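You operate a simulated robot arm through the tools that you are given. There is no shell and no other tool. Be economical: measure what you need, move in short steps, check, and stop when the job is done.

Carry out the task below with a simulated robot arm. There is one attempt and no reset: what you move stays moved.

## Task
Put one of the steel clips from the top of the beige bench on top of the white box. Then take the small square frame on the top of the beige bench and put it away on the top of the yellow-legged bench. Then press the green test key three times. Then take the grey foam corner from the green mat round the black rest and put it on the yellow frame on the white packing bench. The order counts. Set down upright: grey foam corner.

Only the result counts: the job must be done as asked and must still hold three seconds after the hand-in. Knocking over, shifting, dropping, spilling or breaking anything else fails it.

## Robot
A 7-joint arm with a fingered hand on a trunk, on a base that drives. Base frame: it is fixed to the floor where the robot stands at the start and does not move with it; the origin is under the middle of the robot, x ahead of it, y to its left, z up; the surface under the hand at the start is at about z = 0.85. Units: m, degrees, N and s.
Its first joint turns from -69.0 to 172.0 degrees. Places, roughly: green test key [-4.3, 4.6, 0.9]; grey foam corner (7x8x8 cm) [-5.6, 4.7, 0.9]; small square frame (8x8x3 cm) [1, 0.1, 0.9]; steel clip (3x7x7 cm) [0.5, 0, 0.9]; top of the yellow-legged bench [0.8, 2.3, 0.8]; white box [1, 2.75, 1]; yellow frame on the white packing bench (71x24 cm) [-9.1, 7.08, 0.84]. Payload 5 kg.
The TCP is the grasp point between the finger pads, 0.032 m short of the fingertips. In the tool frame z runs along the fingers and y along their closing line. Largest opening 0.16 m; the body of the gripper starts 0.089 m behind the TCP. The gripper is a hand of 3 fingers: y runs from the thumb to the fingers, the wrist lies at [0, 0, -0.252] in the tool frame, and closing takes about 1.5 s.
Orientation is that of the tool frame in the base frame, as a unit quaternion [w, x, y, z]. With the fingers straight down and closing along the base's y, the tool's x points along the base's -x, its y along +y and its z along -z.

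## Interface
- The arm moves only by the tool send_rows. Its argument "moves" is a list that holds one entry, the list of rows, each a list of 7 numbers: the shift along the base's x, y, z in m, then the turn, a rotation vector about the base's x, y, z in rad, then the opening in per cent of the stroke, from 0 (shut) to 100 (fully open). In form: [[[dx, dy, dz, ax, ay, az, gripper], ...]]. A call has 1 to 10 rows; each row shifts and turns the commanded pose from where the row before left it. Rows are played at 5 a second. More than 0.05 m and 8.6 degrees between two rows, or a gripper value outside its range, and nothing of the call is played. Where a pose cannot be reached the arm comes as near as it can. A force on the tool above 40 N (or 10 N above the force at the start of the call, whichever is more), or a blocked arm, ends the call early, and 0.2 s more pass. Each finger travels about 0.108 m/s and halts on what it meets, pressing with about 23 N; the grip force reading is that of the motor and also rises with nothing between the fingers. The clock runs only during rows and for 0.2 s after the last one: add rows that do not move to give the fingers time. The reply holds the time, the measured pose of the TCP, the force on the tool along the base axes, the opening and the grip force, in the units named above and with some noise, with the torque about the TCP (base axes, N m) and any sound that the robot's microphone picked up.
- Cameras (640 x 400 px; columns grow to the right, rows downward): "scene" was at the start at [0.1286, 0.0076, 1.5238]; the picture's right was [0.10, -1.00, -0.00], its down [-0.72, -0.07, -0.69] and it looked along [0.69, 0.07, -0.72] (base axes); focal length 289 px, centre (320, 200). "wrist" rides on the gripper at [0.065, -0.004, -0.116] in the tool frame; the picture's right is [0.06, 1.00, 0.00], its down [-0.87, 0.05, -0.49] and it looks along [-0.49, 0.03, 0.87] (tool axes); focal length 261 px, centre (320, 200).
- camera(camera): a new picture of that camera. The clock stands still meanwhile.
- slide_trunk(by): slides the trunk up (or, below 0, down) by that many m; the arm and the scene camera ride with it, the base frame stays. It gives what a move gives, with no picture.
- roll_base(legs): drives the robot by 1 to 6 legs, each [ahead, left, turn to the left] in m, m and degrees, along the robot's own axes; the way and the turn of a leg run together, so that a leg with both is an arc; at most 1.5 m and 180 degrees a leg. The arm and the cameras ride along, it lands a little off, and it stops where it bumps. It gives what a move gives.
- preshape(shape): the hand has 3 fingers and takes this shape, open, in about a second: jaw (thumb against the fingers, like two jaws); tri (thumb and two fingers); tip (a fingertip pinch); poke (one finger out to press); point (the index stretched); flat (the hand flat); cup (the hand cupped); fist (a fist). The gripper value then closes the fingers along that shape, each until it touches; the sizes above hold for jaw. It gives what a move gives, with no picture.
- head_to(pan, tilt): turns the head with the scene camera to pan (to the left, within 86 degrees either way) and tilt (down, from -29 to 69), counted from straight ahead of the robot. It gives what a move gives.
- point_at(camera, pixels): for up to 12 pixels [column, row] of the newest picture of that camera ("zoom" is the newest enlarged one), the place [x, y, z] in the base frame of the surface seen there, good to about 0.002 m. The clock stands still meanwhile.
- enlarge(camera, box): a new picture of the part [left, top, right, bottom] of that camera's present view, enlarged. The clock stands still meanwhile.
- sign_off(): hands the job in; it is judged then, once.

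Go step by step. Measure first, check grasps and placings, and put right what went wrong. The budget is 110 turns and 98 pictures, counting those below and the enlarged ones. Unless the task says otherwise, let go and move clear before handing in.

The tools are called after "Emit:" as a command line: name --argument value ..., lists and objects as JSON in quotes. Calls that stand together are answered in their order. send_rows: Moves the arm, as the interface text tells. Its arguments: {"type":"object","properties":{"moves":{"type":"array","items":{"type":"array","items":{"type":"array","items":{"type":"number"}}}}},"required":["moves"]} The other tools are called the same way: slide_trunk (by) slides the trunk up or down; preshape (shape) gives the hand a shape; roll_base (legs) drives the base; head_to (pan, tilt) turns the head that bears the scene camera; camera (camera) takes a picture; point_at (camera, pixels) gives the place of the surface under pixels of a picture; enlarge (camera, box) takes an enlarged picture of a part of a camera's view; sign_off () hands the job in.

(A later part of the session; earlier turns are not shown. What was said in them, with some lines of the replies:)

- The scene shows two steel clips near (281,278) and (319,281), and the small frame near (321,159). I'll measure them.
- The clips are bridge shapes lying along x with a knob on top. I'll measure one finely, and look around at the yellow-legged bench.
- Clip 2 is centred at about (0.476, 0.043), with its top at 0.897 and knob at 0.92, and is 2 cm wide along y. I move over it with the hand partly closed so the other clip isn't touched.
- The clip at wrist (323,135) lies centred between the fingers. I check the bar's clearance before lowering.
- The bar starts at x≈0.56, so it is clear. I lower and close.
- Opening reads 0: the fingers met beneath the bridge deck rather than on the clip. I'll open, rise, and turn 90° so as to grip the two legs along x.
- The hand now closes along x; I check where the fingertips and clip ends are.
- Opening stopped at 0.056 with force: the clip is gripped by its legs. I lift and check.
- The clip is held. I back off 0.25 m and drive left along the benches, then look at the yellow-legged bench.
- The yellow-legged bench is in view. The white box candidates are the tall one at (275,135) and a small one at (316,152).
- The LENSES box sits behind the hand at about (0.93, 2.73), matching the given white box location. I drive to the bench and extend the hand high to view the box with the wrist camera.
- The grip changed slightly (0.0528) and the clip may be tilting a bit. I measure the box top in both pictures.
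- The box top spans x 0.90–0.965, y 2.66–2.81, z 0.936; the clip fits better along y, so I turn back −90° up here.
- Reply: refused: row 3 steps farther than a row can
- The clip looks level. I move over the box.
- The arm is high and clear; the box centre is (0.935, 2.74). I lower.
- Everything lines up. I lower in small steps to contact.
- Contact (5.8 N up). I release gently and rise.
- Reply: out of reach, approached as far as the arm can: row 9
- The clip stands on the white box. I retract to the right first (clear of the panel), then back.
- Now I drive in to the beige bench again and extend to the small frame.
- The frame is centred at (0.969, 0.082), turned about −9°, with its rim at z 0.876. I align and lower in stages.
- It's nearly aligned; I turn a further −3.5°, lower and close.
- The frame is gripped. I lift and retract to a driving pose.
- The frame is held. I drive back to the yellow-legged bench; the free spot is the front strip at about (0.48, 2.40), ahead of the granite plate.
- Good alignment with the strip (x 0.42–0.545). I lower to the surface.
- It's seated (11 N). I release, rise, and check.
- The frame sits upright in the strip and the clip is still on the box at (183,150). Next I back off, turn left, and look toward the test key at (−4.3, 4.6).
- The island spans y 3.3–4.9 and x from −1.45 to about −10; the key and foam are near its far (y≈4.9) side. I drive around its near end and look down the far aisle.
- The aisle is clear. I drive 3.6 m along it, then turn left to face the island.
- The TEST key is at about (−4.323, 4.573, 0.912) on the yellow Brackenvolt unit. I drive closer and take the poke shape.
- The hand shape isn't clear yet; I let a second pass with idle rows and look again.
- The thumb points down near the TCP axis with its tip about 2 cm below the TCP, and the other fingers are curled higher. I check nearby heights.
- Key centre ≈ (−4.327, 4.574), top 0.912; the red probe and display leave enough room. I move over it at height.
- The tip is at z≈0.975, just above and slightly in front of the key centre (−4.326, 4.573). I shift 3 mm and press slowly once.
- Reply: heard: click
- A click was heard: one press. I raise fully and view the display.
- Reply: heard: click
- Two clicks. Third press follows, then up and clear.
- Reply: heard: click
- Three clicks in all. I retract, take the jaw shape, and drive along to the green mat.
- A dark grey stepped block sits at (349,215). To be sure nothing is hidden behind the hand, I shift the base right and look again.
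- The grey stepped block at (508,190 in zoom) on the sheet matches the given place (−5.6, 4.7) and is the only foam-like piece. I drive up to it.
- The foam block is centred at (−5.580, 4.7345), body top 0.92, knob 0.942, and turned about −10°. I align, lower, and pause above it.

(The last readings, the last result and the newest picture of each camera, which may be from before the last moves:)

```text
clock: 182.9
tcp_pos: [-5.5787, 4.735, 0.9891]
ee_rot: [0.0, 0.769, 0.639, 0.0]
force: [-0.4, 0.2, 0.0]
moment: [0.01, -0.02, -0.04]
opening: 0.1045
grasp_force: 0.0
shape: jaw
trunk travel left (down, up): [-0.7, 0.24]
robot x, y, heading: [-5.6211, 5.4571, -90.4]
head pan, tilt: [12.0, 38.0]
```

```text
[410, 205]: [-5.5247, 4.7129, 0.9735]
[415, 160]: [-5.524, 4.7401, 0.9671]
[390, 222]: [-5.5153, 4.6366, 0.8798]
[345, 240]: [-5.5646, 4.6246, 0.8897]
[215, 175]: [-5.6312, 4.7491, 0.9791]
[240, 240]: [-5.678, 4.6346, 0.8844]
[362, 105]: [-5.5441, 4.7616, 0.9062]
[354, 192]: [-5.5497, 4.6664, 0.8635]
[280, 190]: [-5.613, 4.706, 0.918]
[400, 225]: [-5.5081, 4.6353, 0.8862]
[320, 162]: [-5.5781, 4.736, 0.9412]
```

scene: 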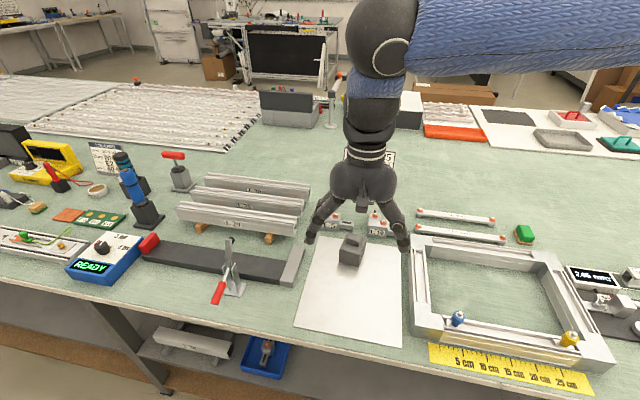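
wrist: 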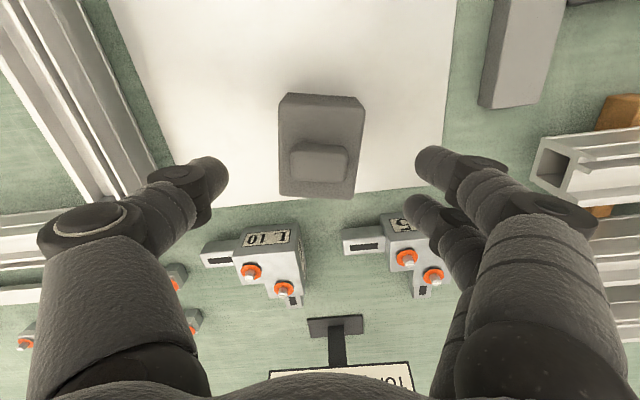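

Clear of the L5/L10 pieces. I lower and close.

Emit:
send_rows --moves '[[[0, 0, -0.04, 0, 0, 0, 65], [0, 0, -0.035, 0, 0, 0, 65], [0, 0, -0.016, 0, 0, 0, 65], [0, 0, 0, 0, 0, 0, 55], [0, 0, 0, 0, 0, 0, 45], [0, 0, 0, 0, 0, 0, 35], [0, 0, 0, 0, 0, 0, 25], [0, 0, 0, 0, 0, 0, 25]]]'

Emit:
camera --camera "wrist"

```text
clock: 184.7
tcp_pos: [-5.5786, 4.7361, 0.8991]
ee_rot: [0.0, 0.769, 0.639, 0.0]
force: [1.0, 0.4, -0.3]
moment: [-0.01, -0.01, 0.02]
opening: 0.0105
grasp_force: 19.0
shape: jaw
trunk travel left (down, up): [-0.7, 0.24]
robot x, y, heading: [-5.623, 5.4546, -90.3]
head pan, tilt: [12.0, 38.0]
```

```text
36 pictures are left
```

wrist: 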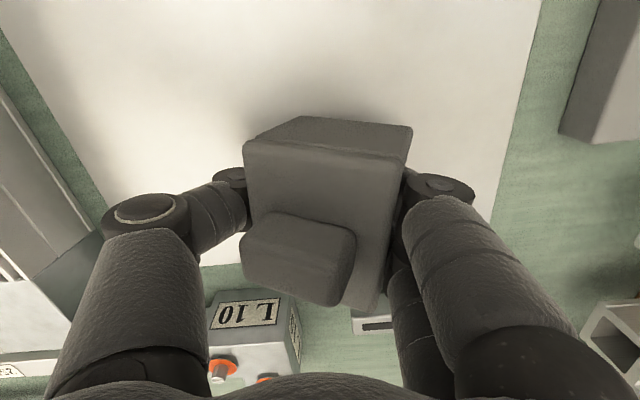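

Opening is only 0.0105 and the block looks tilted. I look from the scene camera before doing anything.

Emit:
enlarge --camera "scene" --box '[290, 190, 410, 290]'

Emit:
point_at --camera "wrist" --pixels '[[260, 150], [395, 160], [290, 250], [370, 290], [330, 180], [270, 210], [340, 290], [320, 130]]'

```text
4.00 times, centred on (350, 240) of scene
```

zoom: 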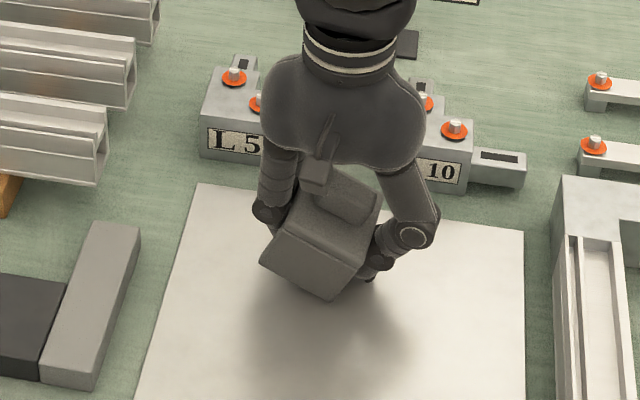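

```text
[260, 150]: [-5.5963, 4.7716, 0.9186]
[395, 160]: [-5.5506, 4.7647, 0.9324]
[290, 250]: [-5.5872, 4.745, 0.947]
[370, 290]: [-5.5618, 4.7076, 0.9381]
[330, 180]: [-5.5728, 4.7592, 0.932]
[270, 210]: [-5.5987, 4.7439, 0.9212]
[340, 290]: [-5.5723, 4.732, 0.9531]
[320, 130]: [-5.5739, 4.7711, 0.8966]
```

The fingers have slipped in under one side of the block and tipped it a little. I open slowly so it settles back, then inspect its far side.

Emit:
send_rows --moves '[[[0, 0, 0, 0, 0, 0, 12], [0, 0, 0, 0, 0, 0, 18], [0, 0, 0, 0, 0, 0, 24], [0, 0, 0, 0, 0, 0, 30], [0, 0, 0, 0, 0, 0, 36], [0, 0, 0, 0, 0, 0, 44], [0, 0, 0, 0, 0, 0, 54], [0, 0, 0, 0, 0, 0, 65], [0, 0, 0, 0, 0, 0, 65]]]'

Emit:
camera --camera "wrist"

Emit:
enlarge --camera "scene" --box '[290, 190, 410, 290]'

```text
clock: 186.7
tcp_pos: [-5.5789, 4.7358, 0.8998]
ee_rot: [0.0, 0.769, 0.639, 0.0]
force: [0.0, -0.2, 0.4]
moment: [0.02, 0.02, 0.0]
opening: 0.1035
grasp_force: 0.0
shape: jaw
trunk travel left (down, up): [-0.7, 0.24]
robot x, y, heading: [-5.6167, 5.4582, -90.2]
head pan, tilt: [12.0, 38.0]
```

```text
34 pictures are left
```

wrist: 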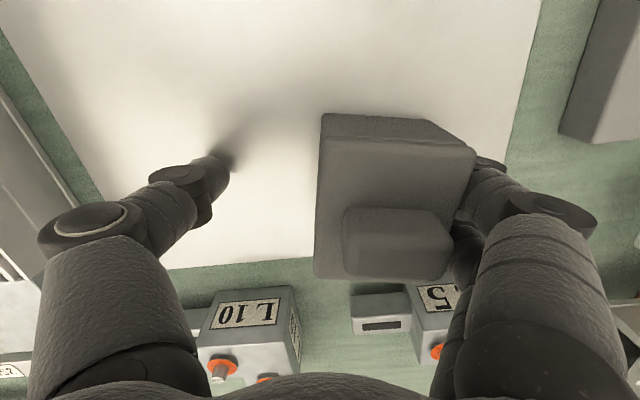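

```text
4.00 times, centred on (350, 240) of scene
```

zoom: 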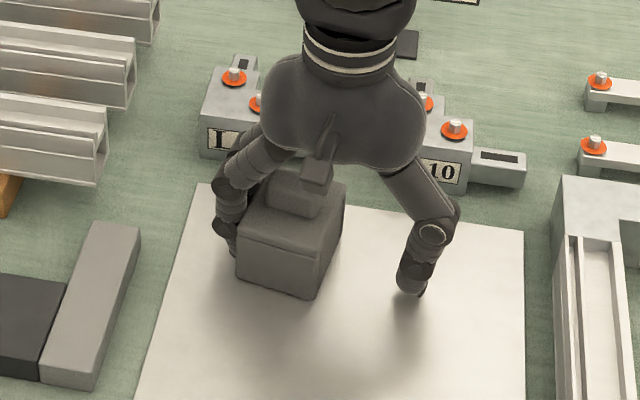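

The block followed the two fingers to +x, so they are still under or inside its +x side. I measure whether it stands level.

Emit:
point_at --camera "wrist" --pixels '[[328, 150], [465, 158], [325, 265], [335, 180], [450, 190], [390, 170], [355, 230], [440, 240], [395, 125], [320, 275]]'

Emit:
enlarge --camera "wrist" --box '[290, 90, 530, 300]'

Emit:
enlarge --camera "scene" --box '[325, 220, 385, 270]'

```text
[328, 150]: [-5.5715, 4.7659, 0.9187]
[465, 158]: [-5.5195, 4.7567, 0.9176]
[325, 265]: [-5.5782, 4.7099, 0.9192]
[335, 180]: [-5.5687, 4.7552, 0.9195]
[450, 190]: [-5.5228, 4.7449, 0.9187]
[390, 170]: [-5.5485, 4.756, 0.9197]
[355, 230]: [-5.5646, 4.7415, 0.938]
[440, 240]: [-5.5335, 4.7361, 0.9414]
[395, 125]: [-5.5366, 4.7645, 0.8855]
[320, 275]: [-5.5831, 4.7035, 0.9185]
```

```text
1.90 times, centred on (410, 195) of wrist
```

zoom: 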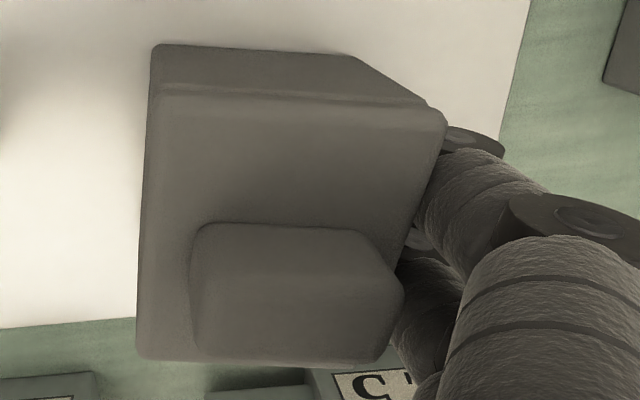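

```text
8.00 times, centred on (355, 245) of scene
```

zoom: 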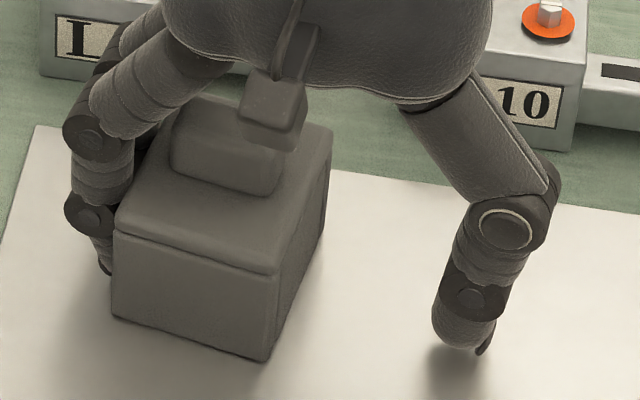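

The block is level on the sheet; it seems to be a three-wall corner, open on +x, so the fingertips had slid beneath its top slab. I open fully, shift +x to get the fingers out from under it, and look.

Emit:
send_rows --moves '[[[0, 0, 0, 0, 0, 0, 75], [0, 0, 0, 0, 0, 0, 85], [0, 0, 0, 0, 0, 0, 95], [0, 0, 0, 0, 0, 0, 100], [0, 0, 0, 0, 0, 0, 100]]]'

Emit:
camera --camera "wrist"

```text
clock: 187.9
tcp_pos: [-5.5778, 4.7354, 0.8996]
ee_rot: [0.0, 0.769, 0.639, -0.001]
force: [-0.8, -0.1, -0.1]
moment: [-0.02, -0.01, 0.0]
opening: 0.1594
grasp_force: 0.2
shape: jaw
trunk travel left (down, up): [-0.7, 0.24]
robot x, y, heading: [-5.6213, 5.4584, -90.1]
head pan, tilt: [12.0, 38.0]
```

```text
30 pictures are left
```

wrist: 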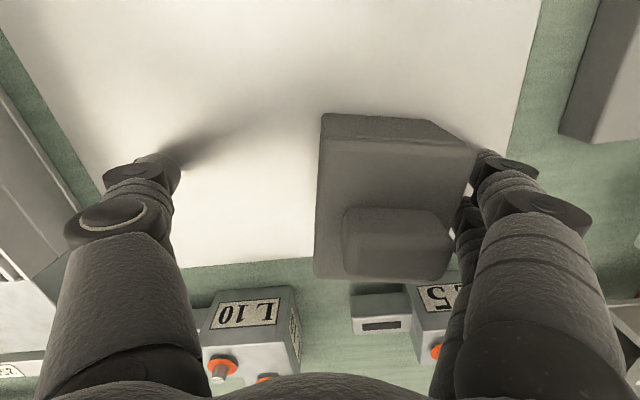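

The block stayed put and the fingers are out. I lift and look at the knob from above.

Emit:
send_rows --moves '[[[0.005, 0, 0.02, 0, 0, 0, 100], [0.005, 0, 0.03, 0, 0, 0, 100], [0.01, 0, 0.04, 0, 0, 0, 80], [0.01, 0, 0.04, 0, 0, 0, 60], [0.0, 0, 0, 0, 0, 0, 50], [0, 0, 0, 0, 0, 0, 50]]]'

Emit:
enlarge --camera "wrist" --box '[240, 80, 440, 230]'

```text
clock: 189.3
tcp_pos: [-5.5508, 4.7336, 1.0304]
ee_rot: [0.0, 0.769, 0.64, 0.0]
force: [0.3, 0.6, 0.4]
moment: [-0.01, 0.04, 0.03]
opening: 0.0808
grasp_force: 0.0
shape: jaw
trunk travel left (down, up): [-0.7, 0.24]
robot x, y, heading: [-5.6211, 5.4581, -89.9]
head pan, tilt: [12.0, 38.0]
```

```text
2.67 times, centred on (340, 155) of wrist
```

zoom: 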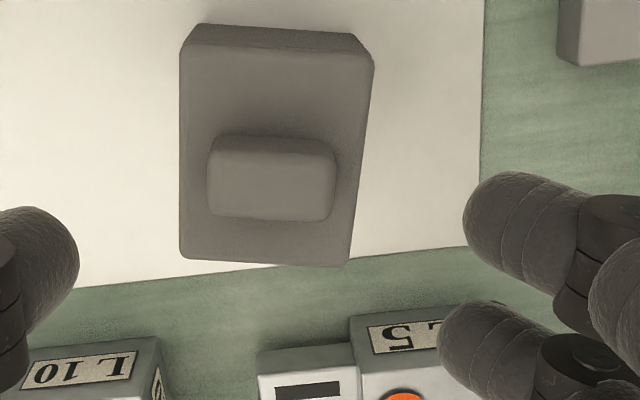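

Emit:
point_at --camera "zoom" --pixels '[[215, 155], [328, 160], [215, 208], [325, 212], [270, 180], [200, 60], [360, 68], [195, 245], [340, 255], [270, 150]]'

```text
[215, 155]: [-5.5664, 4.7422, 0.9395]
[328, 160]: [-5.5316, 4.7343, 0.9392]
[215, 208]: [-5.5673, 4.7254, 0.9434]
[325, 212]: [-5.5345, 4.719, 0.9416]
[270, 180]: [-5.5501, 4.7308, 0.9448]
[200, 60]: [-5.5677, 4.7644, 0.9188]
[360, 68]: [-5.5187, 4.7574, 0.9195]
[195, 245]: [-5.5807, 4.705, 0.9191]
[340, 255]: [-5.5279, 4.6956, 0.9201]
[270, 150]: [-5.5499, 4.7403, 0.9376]
```

The knob spans x −5.5675…−5.531, y 4.716…4.744, and z 0.92…0.944, centred at (−5.550, 4.731). I grip that with the fingertips just above the slab.

Emit:
send_rows --moves '[[[0.001, -0.002, -0.04, 0, 0, 0, 50], [0, 0, -0.03, 0, 0, 0, 50], [0, 0, -0.005, 0, 0, 0, 50], [0, 0, 0, 0, 0, 0, 40], [0, 0, 0, 0, 0, 0, 32], [0, 0, 0, 0, 0, 0, 25], [0, 0, 0, 0, 0, 0, 18], [0, 0, 0, 0, 0, 0, 10]]]'

Emit:
camera --camera "wrist"

```text
clock: 191.1
tcp_pos: [-5.5484, 4.7322, 0.9546]
ee_rot: [-0.001, 0.769, 0.64, 0.0]
force: [-0.3, 1.0, 2.9]
moment: [-0.1, -0.03, -0.03]
opening: 0.0267
grasp_force: 23.7
shape: jaw
trunk travel left (down, up): [-0.7, 0.24]
robot x, y, heading: [-5.6203, 5.4601, -90.1]
head pan, tilt: [12.0, 38.0]
```

```text
28 pictures are left
```

wrist: 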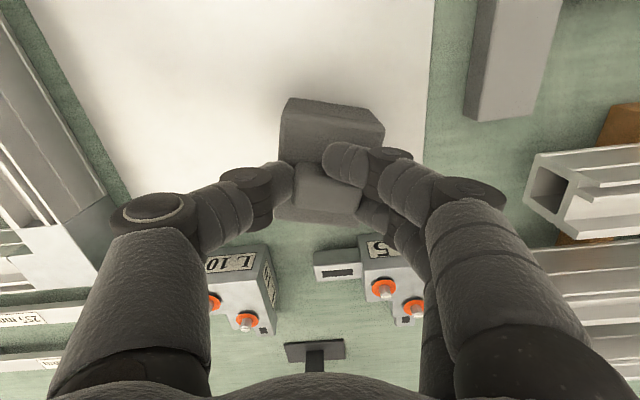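

Only one finger bears on the knob, because it is narrow along y while the finger pair is 2.7 cm wide. I'll re-grip with the hand turned 90°, so both fingers sit on the 3.8 cm face.

Emit:
send_rows --moves '[[[0, 0, 0, 0, 0, 0, 25], [0, 0, 0, 0, 0, 0, 38], [0, 0, 0, 0, 0, 0, 50], [0, 0, 0, 0, 0, 0, 50], [0, 0, 0.03, 0, 0, 0, 50], [0, 0, 0.045, 0, 0, 0, 50], [0, 0, 0.02, 0, 0, 0, 50]]]'

Emit:
send_rows --moves '[[[0, 0, 0, 0, 0, 0.149, 50], [0, 0, 0, 0, 0, 0.149, 50], [0, 0, 0, 0, 0, 0.149, 50], [0, 0, 0, 0, 0, 0.149, 50], [0, 0, 0, 0, 0, 0.149, 50], [0, 0, 0, 0, 0, 0.149, 50], [0, 0, 0, 0, 0, 0.149, 50], [0, 0, 0, 0, 0, 0.149, 50], [0, 0, 0, 0, 0, 0.149, 50], [0, 0, 0, 0, 0, 0.149, 50]]]'

Emit:
send_rows --moves '[[[0, 0, 0, 0, 0, 0.081, 50], [0, 0, 0, 0, 0, 0, 50]]]'

Emit:
camera --camera "wrist"

```text
clock: 192.7
tcp_pos: [-5.5495, 4.7305, 1.0472]
ee_rot: [0.0, 0.769, 0.639, -0.001]
force: [-0.5, 0.6, -0.1]
moment: [0.0, 0.01, -0.05]
opening: 0.0792
grasp_force: 0.1
shape: jaw
trunk travel left (down, up): [-0.7, 0.24]
robot x, y, heading: [-5.6208, 5.4576, -90.2]
head pan, tilt: [12.0, 38.0]
```

```text
clock: 194.9
tcp_pos: [-5.5488, 4.7323, 1.0476]
ee_rot: [0.0, 0.131, 0.991, 0.0]
force: [-0.4, -0.6, 0.8]
moment: [0.0, 0.0, -0.02]
opening: 0.0792
grasp_force: 0.1
shape: jaw
trunk travel left (down, up): [-0.7, 0.24]
robot x, y, heading: [-5.6197, 5.4545, -90.6]
head pan, tilt: [12.0, 38.0]
```

```text
clock: 195.5
tcp_pos: [-5.549, 4.7327, 1.0482]
ee_rot: [0.0, 0.091, 0.996, 0.0]
force: [-0.6, -0.3, 0.2]
moment: [-0.02, 0.02, -0.01]
opening: 0.0795
grasp_force: 0.1
shape: jaw
trunk travel left (down, up): [-0.7, 0.24]
robot x, y, heading: [-5.6219, 5.4568, -90.1]
head pan, tilt: [12.0, 38.0]
```

```text
27 pictures are left
```

wrist: 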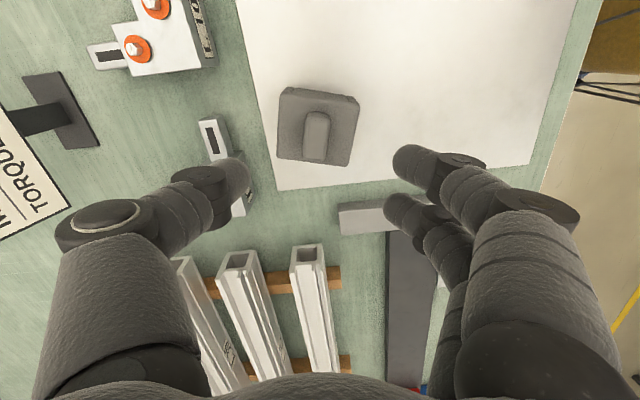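

Emit:
enlarge --camera "wrist" --box '[260, 70, 380, 180]'

Emit:
point_at --camera "wrist" --pixels '[[307, 116], [326, 118], [307, 156], [324, 158], [315, 135], [284, 93], [353, 103], [280, 152], [342, 162], [225, 140], [240, 200]]'

```text
3.64 times, centred on (320, 125) of wrist
```

zoom: 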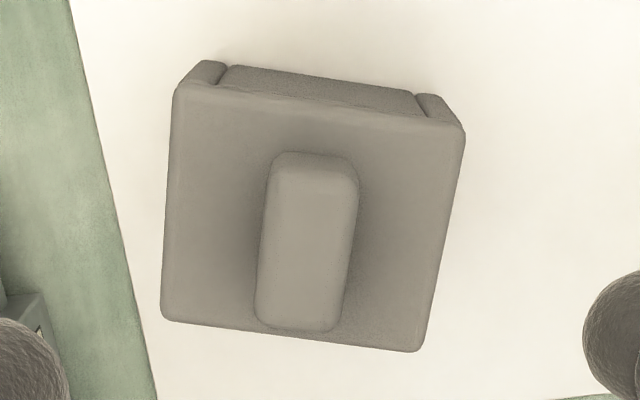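

```text
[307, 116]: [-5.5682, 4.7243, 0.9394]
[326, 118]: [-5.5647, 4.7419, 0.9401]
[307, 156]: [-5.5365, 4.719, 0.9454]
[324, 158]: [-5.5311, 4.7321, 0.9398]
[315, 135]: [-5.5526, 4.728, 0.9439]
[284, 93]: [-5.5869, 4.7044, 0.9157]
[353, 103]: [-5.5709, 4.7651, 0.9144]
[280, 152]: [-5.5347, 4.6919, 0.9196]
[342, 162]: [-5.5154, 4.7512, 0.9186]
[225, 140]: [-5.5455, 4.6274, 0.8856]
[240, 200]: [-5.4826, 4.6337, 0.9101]
```

This view shows the truth: the block is a slab with walls on its ±y sides and an open channel along x. Gripping across y on the outer walls is right. Centre (−5.552, 4.728), turned about −16°; I align and lower.

Emit:
send_rows --moves '[[[-0.003, -0.0045, 0, 0, 0, -0.1, 58], [0, 0, -0.03, 0, 0, 0, 58], [0, 0, -0.035, 0, 0, 0, 58], [0, 0, 0, 0, 0, 0, 58]]]'

Emit:
camera --camera "wrist"

```text
clock: 196.5
tcp_pos: [-5.5512, 4.7271, 0.9832]
ee_rot: [0.0, 0.141, 0.99, 0.0]
force: [-0.4, 0.1, 0.1]
moment: [0.01, 0.0, -0.01]
opening: 0.0922
grasp_force: 0.1
shape: jaw
trunk travel left (down, up): [-0.7, 0.24]
robot x, y, heading: [-5.6225, 5.4573, -90.3]
head pan, tilt: [12.0, 38.0]
```

```text
25 pictures are left
```

wrist: 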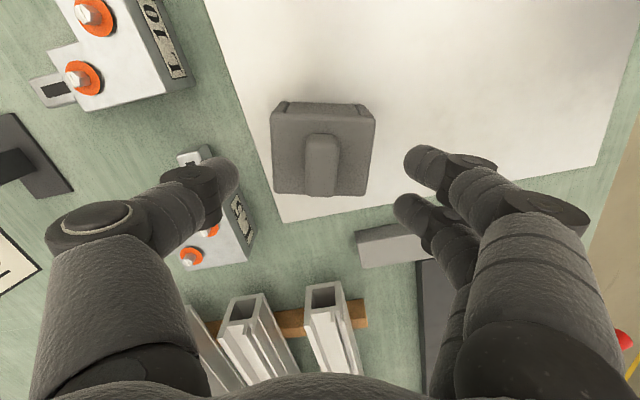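

Emit:
point_at --camera "wrist" --pixels '[[232, 175], [240, 190], [250, 240], [235, 215], [205, 152], [190, 158], [275, 180], [368, 185], [410, 165], [405, 210], [282, 112], [370, 115]]'

```text
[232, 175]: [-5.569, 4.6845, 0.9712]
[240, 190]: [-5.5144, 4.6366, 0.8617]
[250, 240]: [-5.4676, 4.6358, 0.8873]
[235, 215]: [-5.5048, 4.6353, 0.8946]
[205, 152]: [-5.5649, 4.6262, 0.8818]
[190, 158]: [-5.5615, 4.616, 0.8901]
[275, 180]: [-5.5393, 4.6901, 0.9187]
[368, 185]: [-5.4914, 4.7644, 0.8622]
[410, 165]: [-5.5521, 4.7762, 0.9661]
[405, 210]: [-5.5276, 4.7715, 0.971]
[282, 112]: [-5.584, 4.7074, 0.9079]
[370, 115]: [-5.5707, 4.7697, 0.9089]
```

Clear on all sides. I lower and close across the walls.

Emit:
send_rows --moves '[[[0, 0, -0.04, 0, 0, 0, 58], [0, 0, -0.035, 0, 0, 0, 58], [0, 0, -0.011, 0, 0, 0, 58], [0, 0, 0, 0, 0, 0, 50], [0, 0, 0, 0, 0, 0, 42], [0, 0, 0, 0, 0, 0, 34], [0, 0, 0, 0, 0, 0, 28], [0, 0, 0, 0, 0, 0, 28]]]'

Emit:
camera --camera "wrist"

```text
clock: 198.3
tcp_pos: [-5.5508, 4.7267, 0.8962]
ee_rot: [0.0, 0.14, 0.99, 0.0]
force: [0.9, 2.1, 3.4]
moment: [0.15, -0.07, -0.02]
opening: 0.068
grasp_force: 23.2
shape: jaw
trunk travel left (down, up): [-0.7, 0.24]
robot x, y, heading: [-5.6209, 5.4546, -90.4]
head pan, tilt: [12.0, 38.0]
```

```text
24 pictures are left
```

wrist: 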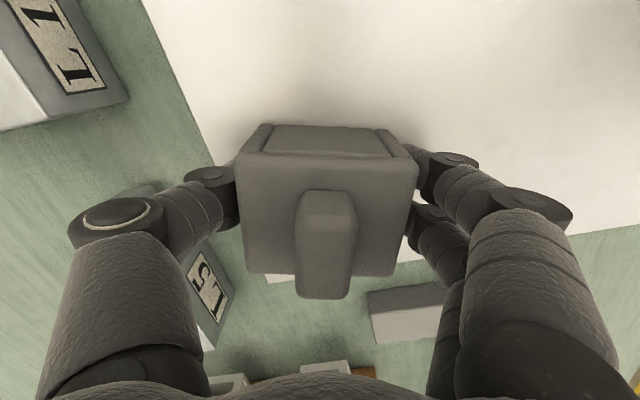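

A solid grip at 0.068 with the block level. I lift and check.

Emit:
send_rows --moves '[[[0, 0, 0.015, 0, 0, 0, 28], [0, 0, 0.03, 0, 0, 0, 28], [0, 0, 0.045, 0, 0, 0, 28], [0, 0, 0.045, 0, 0, 0, 28], [0, 0, 0.045, 0, 0, 0, 28], [0, 0, 0.045, 0, 0, 0, 28], [0, 0, 0.02, 0, 0, 0, 28], [0, 0.045, 0, 0, 0, 0, 28], [0, 0.045, 0, 0, 0, 0, 28], [0, 0.045, 0, 0, 0, 0, 28]]]'

Emit:
camera --camera "scene"

```text
clock: 200.5
tcp_pos: [-5.5511, 4.8616, 1.144]
ee_rot: [0.0, 0.141, 0.99, 0.0]
force: [0.8, -0.6, -0.5]
moment: [-0.02, 0.02, 0.02]
opening: 0.0682
grasp_force: 22.8
shape: jaw
trunk travel left (down, up): [-0.7, 0.24]
robot x, y, heading: [-5.6235, 5.4576, -90.1]
head pan, tilt: [12.0, 38.0]
```

```text
23 pictures are left
```

scene: 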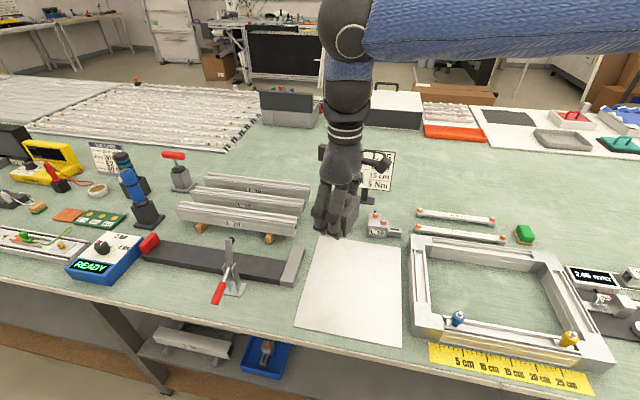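

The foam corner is held upright. I retract a bit, back out, turn toward −x, and look along the aisle.

Emit:
send_rows --moves '[[[-0.01, 0.045, 0, 0, 0, 0, 28], [-0.01, 0.045, 0, 0, 0, 0, 28], [-0.01, 0.045, 0, 0, 0, 0, 28], [0, 0, 0, 0, 0, 0, 28]]]'

Emit:
roll_base --legs '[[-0.35, 0, 0], [0, 0, -90]]'

Emit:
head_to --pan -12 --tilt 18

Emit:
camera --camera "scene"

```text
clock: 201.5
tcp_pos: [-5.5827, 4.9947, 1.1433]
ee_rot: [0.0, 0.141, 0.99, 0.001]
force: [-0.4, -1.4, -0.5]
moment: [0.03, 0.02, 0.03]
opening: 0.068
grasp_force: 23.3
shape: jaw
trunk travel left (down, up): [-0.7, 0.24]
robot x, y, heading: [-5.6201, 5.4564, -89.9]
head pan, tilt: [12.0, 38.0]
```

```text
clock: 207.6
tcp_pos: [-6.0805, 5.7581, 1.1428]
ee_rot: [0.0, 0.799, 0.601, 0.001]
force: [0.4, -0.6, 0.3]
moment: [0.01, -0.02, -0.01]
opening: 0.0679
grasp_force: 23.1
shape: jaw
trunk travel left (down, up): [-0.7, 0.24]
robot x, y, heading: [-5.6211, 5.7966, 179.8]
head pan, tilt: [12.0, 38.0]
```

```text
clock: 208.4
tcp_pos: [-6.0816, 5.7592, 1.1439]
ee_rot: [0.0, 0.799, 0.602, 0.0]
force: [0.3, 0.0, 0.2]
moment: [-0.01, -0.03, -0.04]
opening: 0.0676
grasp_force: 23.2
shape: jaw
trunk travel left (down, up): [-0.7, 0.24]
robot x, y, heading: [-5.6205, 5.7985, 179.9]
head pan, tilt: [-12.0, 18.0]
```

```text
22 pictures are left
```

scene: 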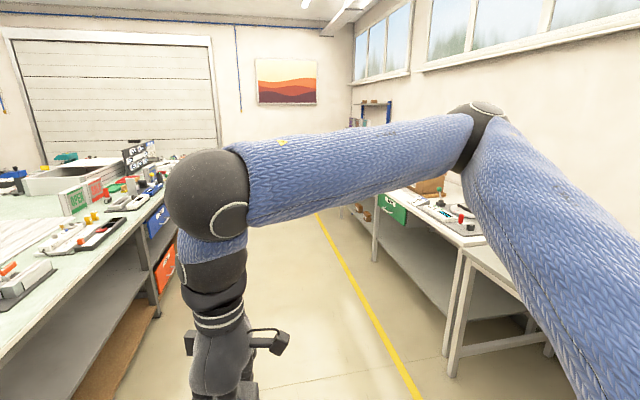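

The aisle ahead is clear. I drive about 3.35 m, then turn right to face the packing bench.

Emit:
roll_base --legs '[[1.5, 0, 0], [1.5, 0, 0], [0.3, 0, 0], [0, 0, -90]]'

Emit:
head_to --pan 0 --tilt 32

Emit:
camera --camera "scene"

```text
clock: 228.2
tcp_pos: [-8.9003, 6.2847, 1.1429]
ee_rot: [0.001, 0.987, -0.159, 0.001]
force: [-0.3, -0.3, 0.8]
moment: [-0.05, -0.02, -0.01]
opening: 0.0671
grasp_force: 22.9
shape: jaw
trunk travel left (down, up): [-0.7, 0.24]
robot x, y, heading: [-8.8789, 5.8225, 88.0]
head pan, tilt: [-12.0, 18.0]
```

```text
clock: 229.0
tcp_pos: [-8.9009, 6.2832, 1.1429]
ee_rot: [-0.001, 0.987, -0.159, 0.0]
force: [0.9, 0.2, -0.1]
moment: [0.03, -0.03, -0.01]
opening: 0.0673
grasp_force: 23.1
shape: jaw
trunk travel left (down, up): [-0.7, 0.24]
robot x, y, heading: [-8.8765, 5.8239, 87.5]
head pan, tilt: [0.0, 32.0]
```

```text
21 pictures are left
```

scene: 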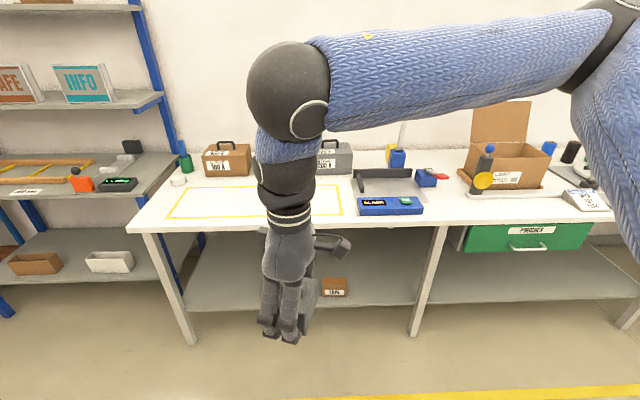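

The yellow frame is the marked rectangle at (167–343, 185–218) on the white bench. I measure it.

Emit:
point_at --camera "scene" --pixels '[[168, 217], [342, 213], [180, 188], [338, 185], [210, 203], [240, 203], [245, 217], [182, 180], [225, 170], [150, 225], [250, 225]]'

Emit:
enlarge --camera "scene" --box '[130, 130, 370, 280]'

```text
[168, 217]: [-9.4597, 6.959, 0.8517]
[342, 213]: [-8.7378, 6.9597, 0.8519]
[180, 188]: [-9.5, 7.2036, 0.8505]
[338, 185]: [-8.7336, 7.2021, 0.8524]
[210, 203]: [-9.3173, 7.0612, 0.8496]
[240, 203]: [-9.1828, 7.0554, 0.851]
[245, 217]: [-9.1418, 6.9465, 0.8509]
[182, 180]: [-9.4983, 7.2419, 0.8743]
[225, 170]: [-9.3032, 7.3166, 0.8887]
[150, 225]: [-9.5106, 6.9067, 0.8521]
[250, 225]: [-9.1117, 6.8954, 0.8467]
```

```text
2.67 times, centred on (250, 205) of scene
```

zoom: 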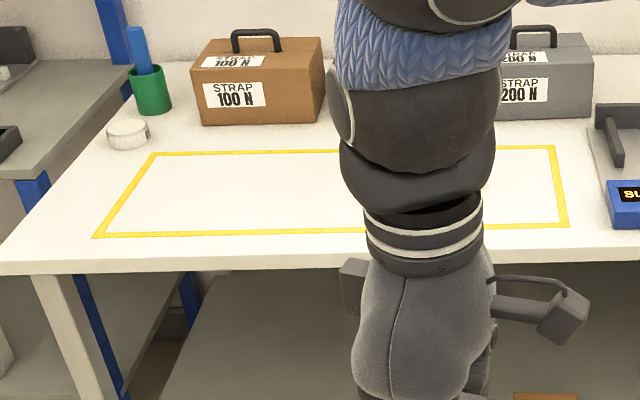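

The rectangle spans x −9.455…−8.74, y 6.96…7.20, z 0.851, and is empty. I drive up and reach its centre.

Emit:
roll_base --legs '[[0.58, 0.15, 2.0]]'

Emit:
camera --camera "wrist"

```text
clock: 232.4
tcp_pos: [-9.0581, 6.8764, 1.1437]
ee_rot: [0.0, 0.99, -0.138, -0.001]
force: [-0.1, -0.5, -0.5]
moment: [-0.03, -0.02, -0.02]
opening: 0.0676
grasp_force: 23.0
shape: jaw
trunk travel left (down, up): [-0.7, 0.24]
robot x, y, heading: [-9.0151, 6.4129, 90.2]
head pan, tilt: [0.0, 32.0]
```

```text
19 pictures are left
```

wrist: 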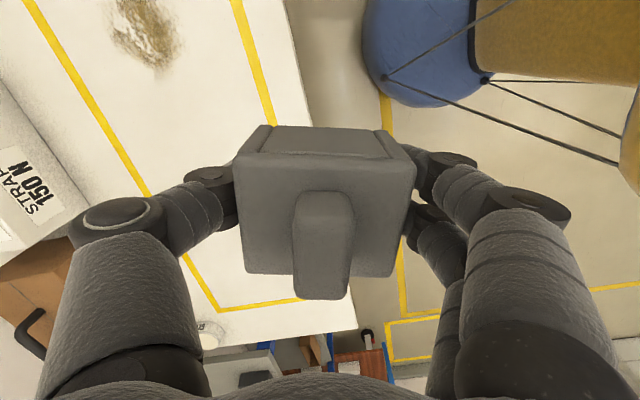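

There is a brown smear inside the rectangle at wrist (145,30); I locate it so as to avoid it.

Emit:
point_at --camera "wrist" --pixels '[[120, 5], [165, 65], [180, 40], [145, 30], [215, 130], [275, 130], [140, 180], [220, 300]]'

Emit:
head_to --pan 10 --tilt 45

Emit:
camera --camera "scene"

```text
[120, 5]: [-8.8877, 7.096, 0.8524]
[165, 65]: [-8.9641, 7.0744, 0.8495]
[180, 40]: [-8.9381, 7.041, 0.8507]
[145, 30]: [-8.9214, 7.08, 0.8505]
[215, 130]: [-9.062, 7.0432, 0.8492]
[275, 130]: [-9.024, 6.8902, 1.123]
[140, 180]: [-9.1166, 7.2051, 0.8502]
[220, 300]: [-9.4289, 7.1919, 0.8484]
```

```text
clock: 233.2
tcp_pos: [-9.0583, 6.8755, 1.1431]
ee_rot: [0.0, 0.99, -0.139, 0.001]
force: [0.1, 0.0, -1.1]
moment: [-0.01, 0.0, -0.02]
opening: 0.0671
grasp_force: 22.6
shape: jaw
trunk travel left (down, up): [-0.7, 0.24]
robot x, y, heading: [-9.0191, 6.4125, 90.1]
head pan, tilt: [10.0, 45.0]
```

```text
18 pictures are left
```

scene: 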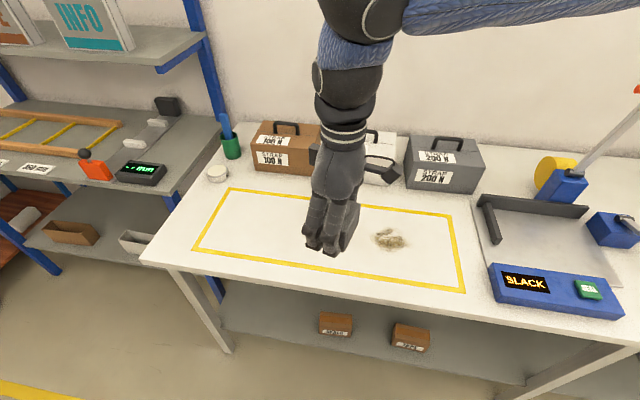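

The smear is at x −8.98…−8.88, so I place at (−9.22, 7.08), clear of it, squaring the block with the frame.

Emit:
send_rows --moves '[[[-0.03, 0.04, 0, 0, 0, 0.138, 28], [-0.03, 0.04, 0, 0, 0, 0.138, 28], [-0.03, 0.04, 0, 0, 0, 0, 28], [-0.03, 0.04, 0, 0, 0, 0, 28], [-0.03, 0.04, 0, 0, 0, 0, 28], [-0.01, 0.004, -0.04, 0, 0, 0, 28], [0, 0, -0.045, 0, 0, 0, 28], [0, 0, -0.045, 0, 0, 0, 28], [0, 0, -0.045, 0, 0, 0, 28], [0, 0, -0.045, 0, 0, 0, 28]]]'

Emit:
camera --camera "wrist"

Emit:
camera --camera "scene"

```text
clock: 235.4
tcp_pos: [-9.217, 7.0793, 0.9209]
ee_rot: [0.002, 1.0, -0.001, 0.0]
force: [-0.1, -0.1, -0.5]
moment: [-0.02, -0.02, 0.0]
opening: 0.0671
grasp_force: 22.9
shape: jaw
trunk travel left (down, up): [-0.7, 0.24]
robot x, y, heading: [-9.0158, 6.4133, 90.2]
head pan, tilt: [10.0, 45.0]
```

```text
17 pictures are left
```

wrist: 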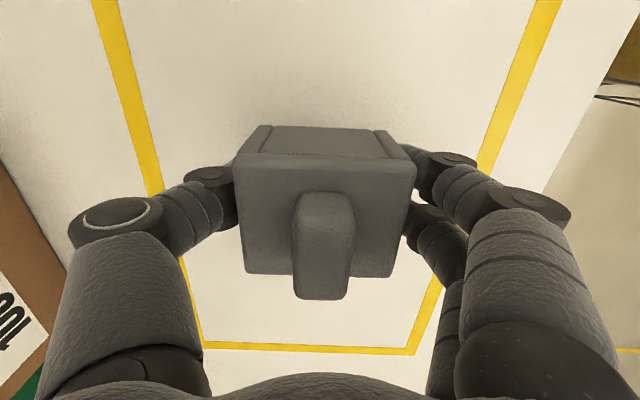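

```text
16 pictures are left
```

scene: 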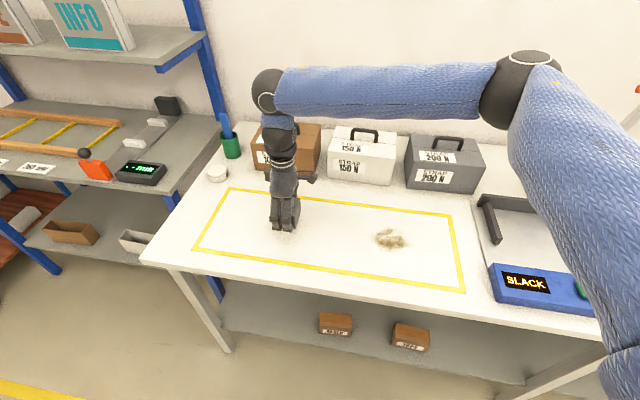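

Well placed inside the rectangle. I lower in small steps to contact.

Emit:
send_rows --moves '[[[0, 0, -0.02, 0, 0, 0, 28], [0, 0, -0.01, 0, 0, 0, 28], [0, 0, -0.003, 0, 0, 0, 28], [0, 0, -0.002, 0, 0, 0, 28], [0, 0, 0, 0, 0, 0, 28]]]'

```text
clock: 236.6
tcp_pos: [-9.2179, 7.0781, 0.8888]
ee_rot: [0.001, 1.0, -0.002, 0.0]
force: [-0.5, 0.1, 1.1]
moment: [0.01, -0.02, -0.01]
opening: 0.0672
grasp_force: 23.2
shape: jaw
trunk travel left (down, up): [-0.7, 0.24]
robot x, y, heading: [-9.0163, 6.4147, 90.2]
head pan, tilt: [10.0, 45.0]
```

Emit:
send_rows --moves '[[[0, 0, -0.002, 0, 0, 0, 28], [0, 0, -0.0015, 0, 0, 0, 28], [0, 0, 0, 0, 0, 0, 28]]]'

```text
clock: 237.4
tcp_pos: [-9.2183, 7.079, 0.8855]
ee_rot: [0.0, 1.0, 0.0, 0.001]
force: [0.7, -0.2, 0.3]
moment: [-0.02, 0.0, -0.02]
opening: 0.0672
grasp_force: 22.7
shape: jaw
trunk travel left (down, up): [-0.7, 0.24]
robot x, y, heading: [-9.0162, 6.4137, 90.0]
head pan, tilt: [10.0, 45.0]
```

Emit:
send_rows --moves '[[[0, 0, -0.001, 0, 0, 0, 28], [0, 0, -0.001, 0, 0, 0, 28], [0, 0, 0, 0, 0, 0, 28]]]'

Emit:
enlarge --camera "scene" --box '[255, 200, 325, 250]'

```text
clock: 238.2
tcp_pos: [-9.2175, 7.0797, 0.8832]
ee_rot: [0.0, 1.0, -0.001, -0.001]
force: [0.6, -0.8, 3.2]
moment: [-0.23, 0.04, 0.03]
opening: 0.0673
grasp_force: 23.0
shape: jaw
trunk travel left (down, up): [-0.7, 0.24]
robot x, y, heading: [-9.0162, 6.4129, 90.0]
head pan, tilt: [10.0, 45.0]
```

```text
8.00 times, centred on (290, 225) of scene
```

zoom: 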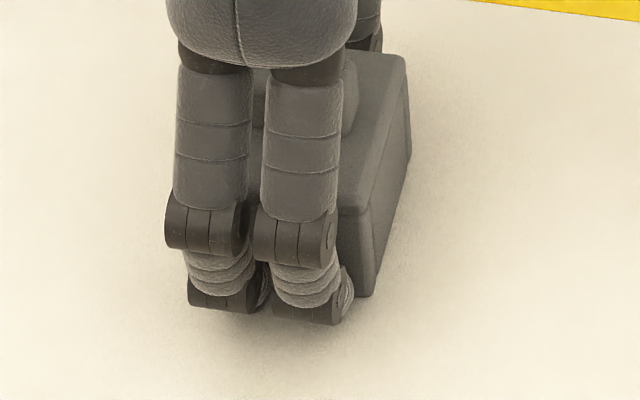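

Light contact (3 N), and the block is upright on the surface. I release slowly and rise.

Emit:
send_rows --moves '[[[0, 0, 0, 0, 0, 0, 44], [0, 0, 0, 0, 0, 0, 50], [0, 0, 0, 0, 0, 0, 58], [0, 0, 0.002, 0, 0, 0, 64], [0, 0, 0.003, 0, 0, 0, 64], [0, 0, 0.03, 0, 0, 0, 64], [0, 0, 0.045, 0, 0, 0, 64], [0, 0, 0.045, 0, 0, 0, 64], [0, 0, 0.045, 0, 0, 0, 64], [0, 0, 0.045, 0, 0, 0, 64]]]'

Emit:
send_rows --moves '[[[0.02, -0.045, 0, 0, 0, 0, 64], [0.02, -0.045, 0, 0, 0, 0, 64], [0.02, -0.045, 0, 0, 0, 0, 64], [0.02, -0.04, 0, 0, 0, 0, 64], [0.02, 0, 0, 0, 0, 0, 64]]]'

Emit:
camera --camera "scene"

Emit:
enlarge --camera "scene" --box '[190, 160, 350, 280]'

```text
clock: 240.4
tcp_pos: [-9.2186, 7.0794, 1.0975]
ee_rot: [0.0, 1.0, -0.001, 0.0]
force: [0.0, 0.3, 0.5]
moment: [0.04, 0.01, 0.01]
opening: 0.102
grasp_force: 0.1
shape: jaw
trunk travel left (down, up): [-0.7, 0.24]
robot x, y, heading: [-9.0143, 6.4116, 90.3]
head pan, tilt: [10.0, 45.0]
```

```text
clock: 241.6
tcp_pos: [-9.1166, 6.9043, 1.0982]
ee_rot: [0.0, 1.0, -0.001, 0.001]
force: [0.3, 0.0, -0.5]
moment: [0.0, 0.02, 0.01]
opening: 0.1018
grasp_force: 0.1
shape: jaw
trunk travel left (down, up): [-0.7, 0.24]
robot x, y, heading: [-9.0196, 6.416, 90.2]
head pan, tilt: [10.0, 45.0]
```

```text
14 pictures are left
```

scene: 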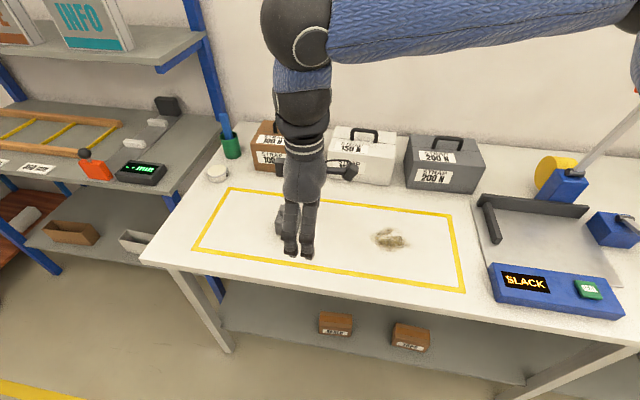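

```text
3.33 times, centred on (270, 220) of scene
```

zoom: 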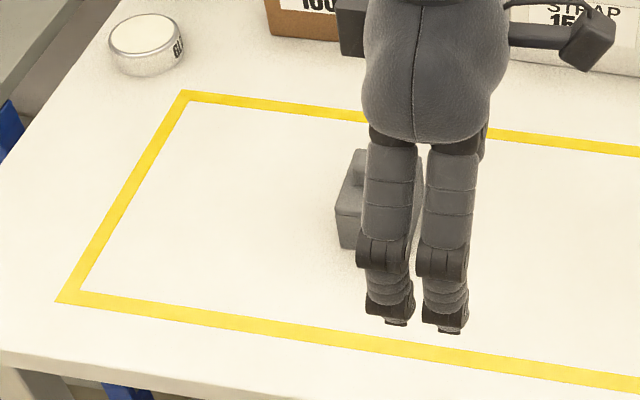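

The block stands; I back off for one clear confirmation view.

Emit:
roll_base --legs '[[-0.4, 0, 0]]'

Emit:
head_to --pan 20 --tilt 35

Emit:
camera --camera "scene"

```text
clock: 244.1
tcp_pos: [-9.1181, 6.5014, 1.098]
ee_rot: [0.0, 1.0, 0.001, 0.0]
force: [-0.1, -0.1, 0.6]
moment: [0.04, 0.0, 0.01]
opening: 0.1022
grasp_force: 0.0
shape: jaw
trunk travel left (down, up): [-0.7, 0.24]
robot x, y, heading: [-9.0157, 6.0113, 90.4]
head pan, tilt: [10.0, 45.0]
```

```text
clock: 244.8
tcp_pos: [-9.1187, 6.5022, 1.0978]
ee_rot: [-0.001, 1.0, 0.002, 0.0]
force: [0.1, -0.3, -0.8]
moment: [0.0, -0.02, 0.02]
opening: 0.1021
grasp_force: 0.0
shape: jaw
trunk travel left (down, up): [-0.7, 0.24]
robot x, y, heading: [-9.0151, 6.011, 90.2]
head pan, tilt: [20.0, 35.0]
```

```text
12 pictures are left
```

scene: 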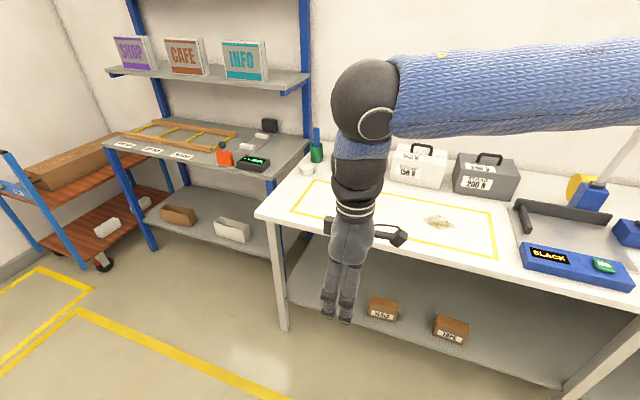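

The hand hides the block here, but the previous view showed it standing upright inside the frame with the hand clear. All four steps were done in order, so I hand in.

Emit:
sign_off

```text
The job is handed in.
```

I did all four steps in the order you asked and handed the job in; no result came back with the hand-in.

- **Steel clip:** it stands on top of the white box, the one labelled LENSES.
- **Small square frame:** it lies flat on the yellow-legged bench, in the free strip in front of the granite plate.
- **Green test key:** I pressed it three times and heard a click each time.
- **Grey foam corner:** it stands upright inside the yellow frame on the white packing bench, clear of a brown smear there. My last view of it was partly blocked by the hand. On the first grip I tipped it slightly and shifted it about 3 cm before re-gripping.
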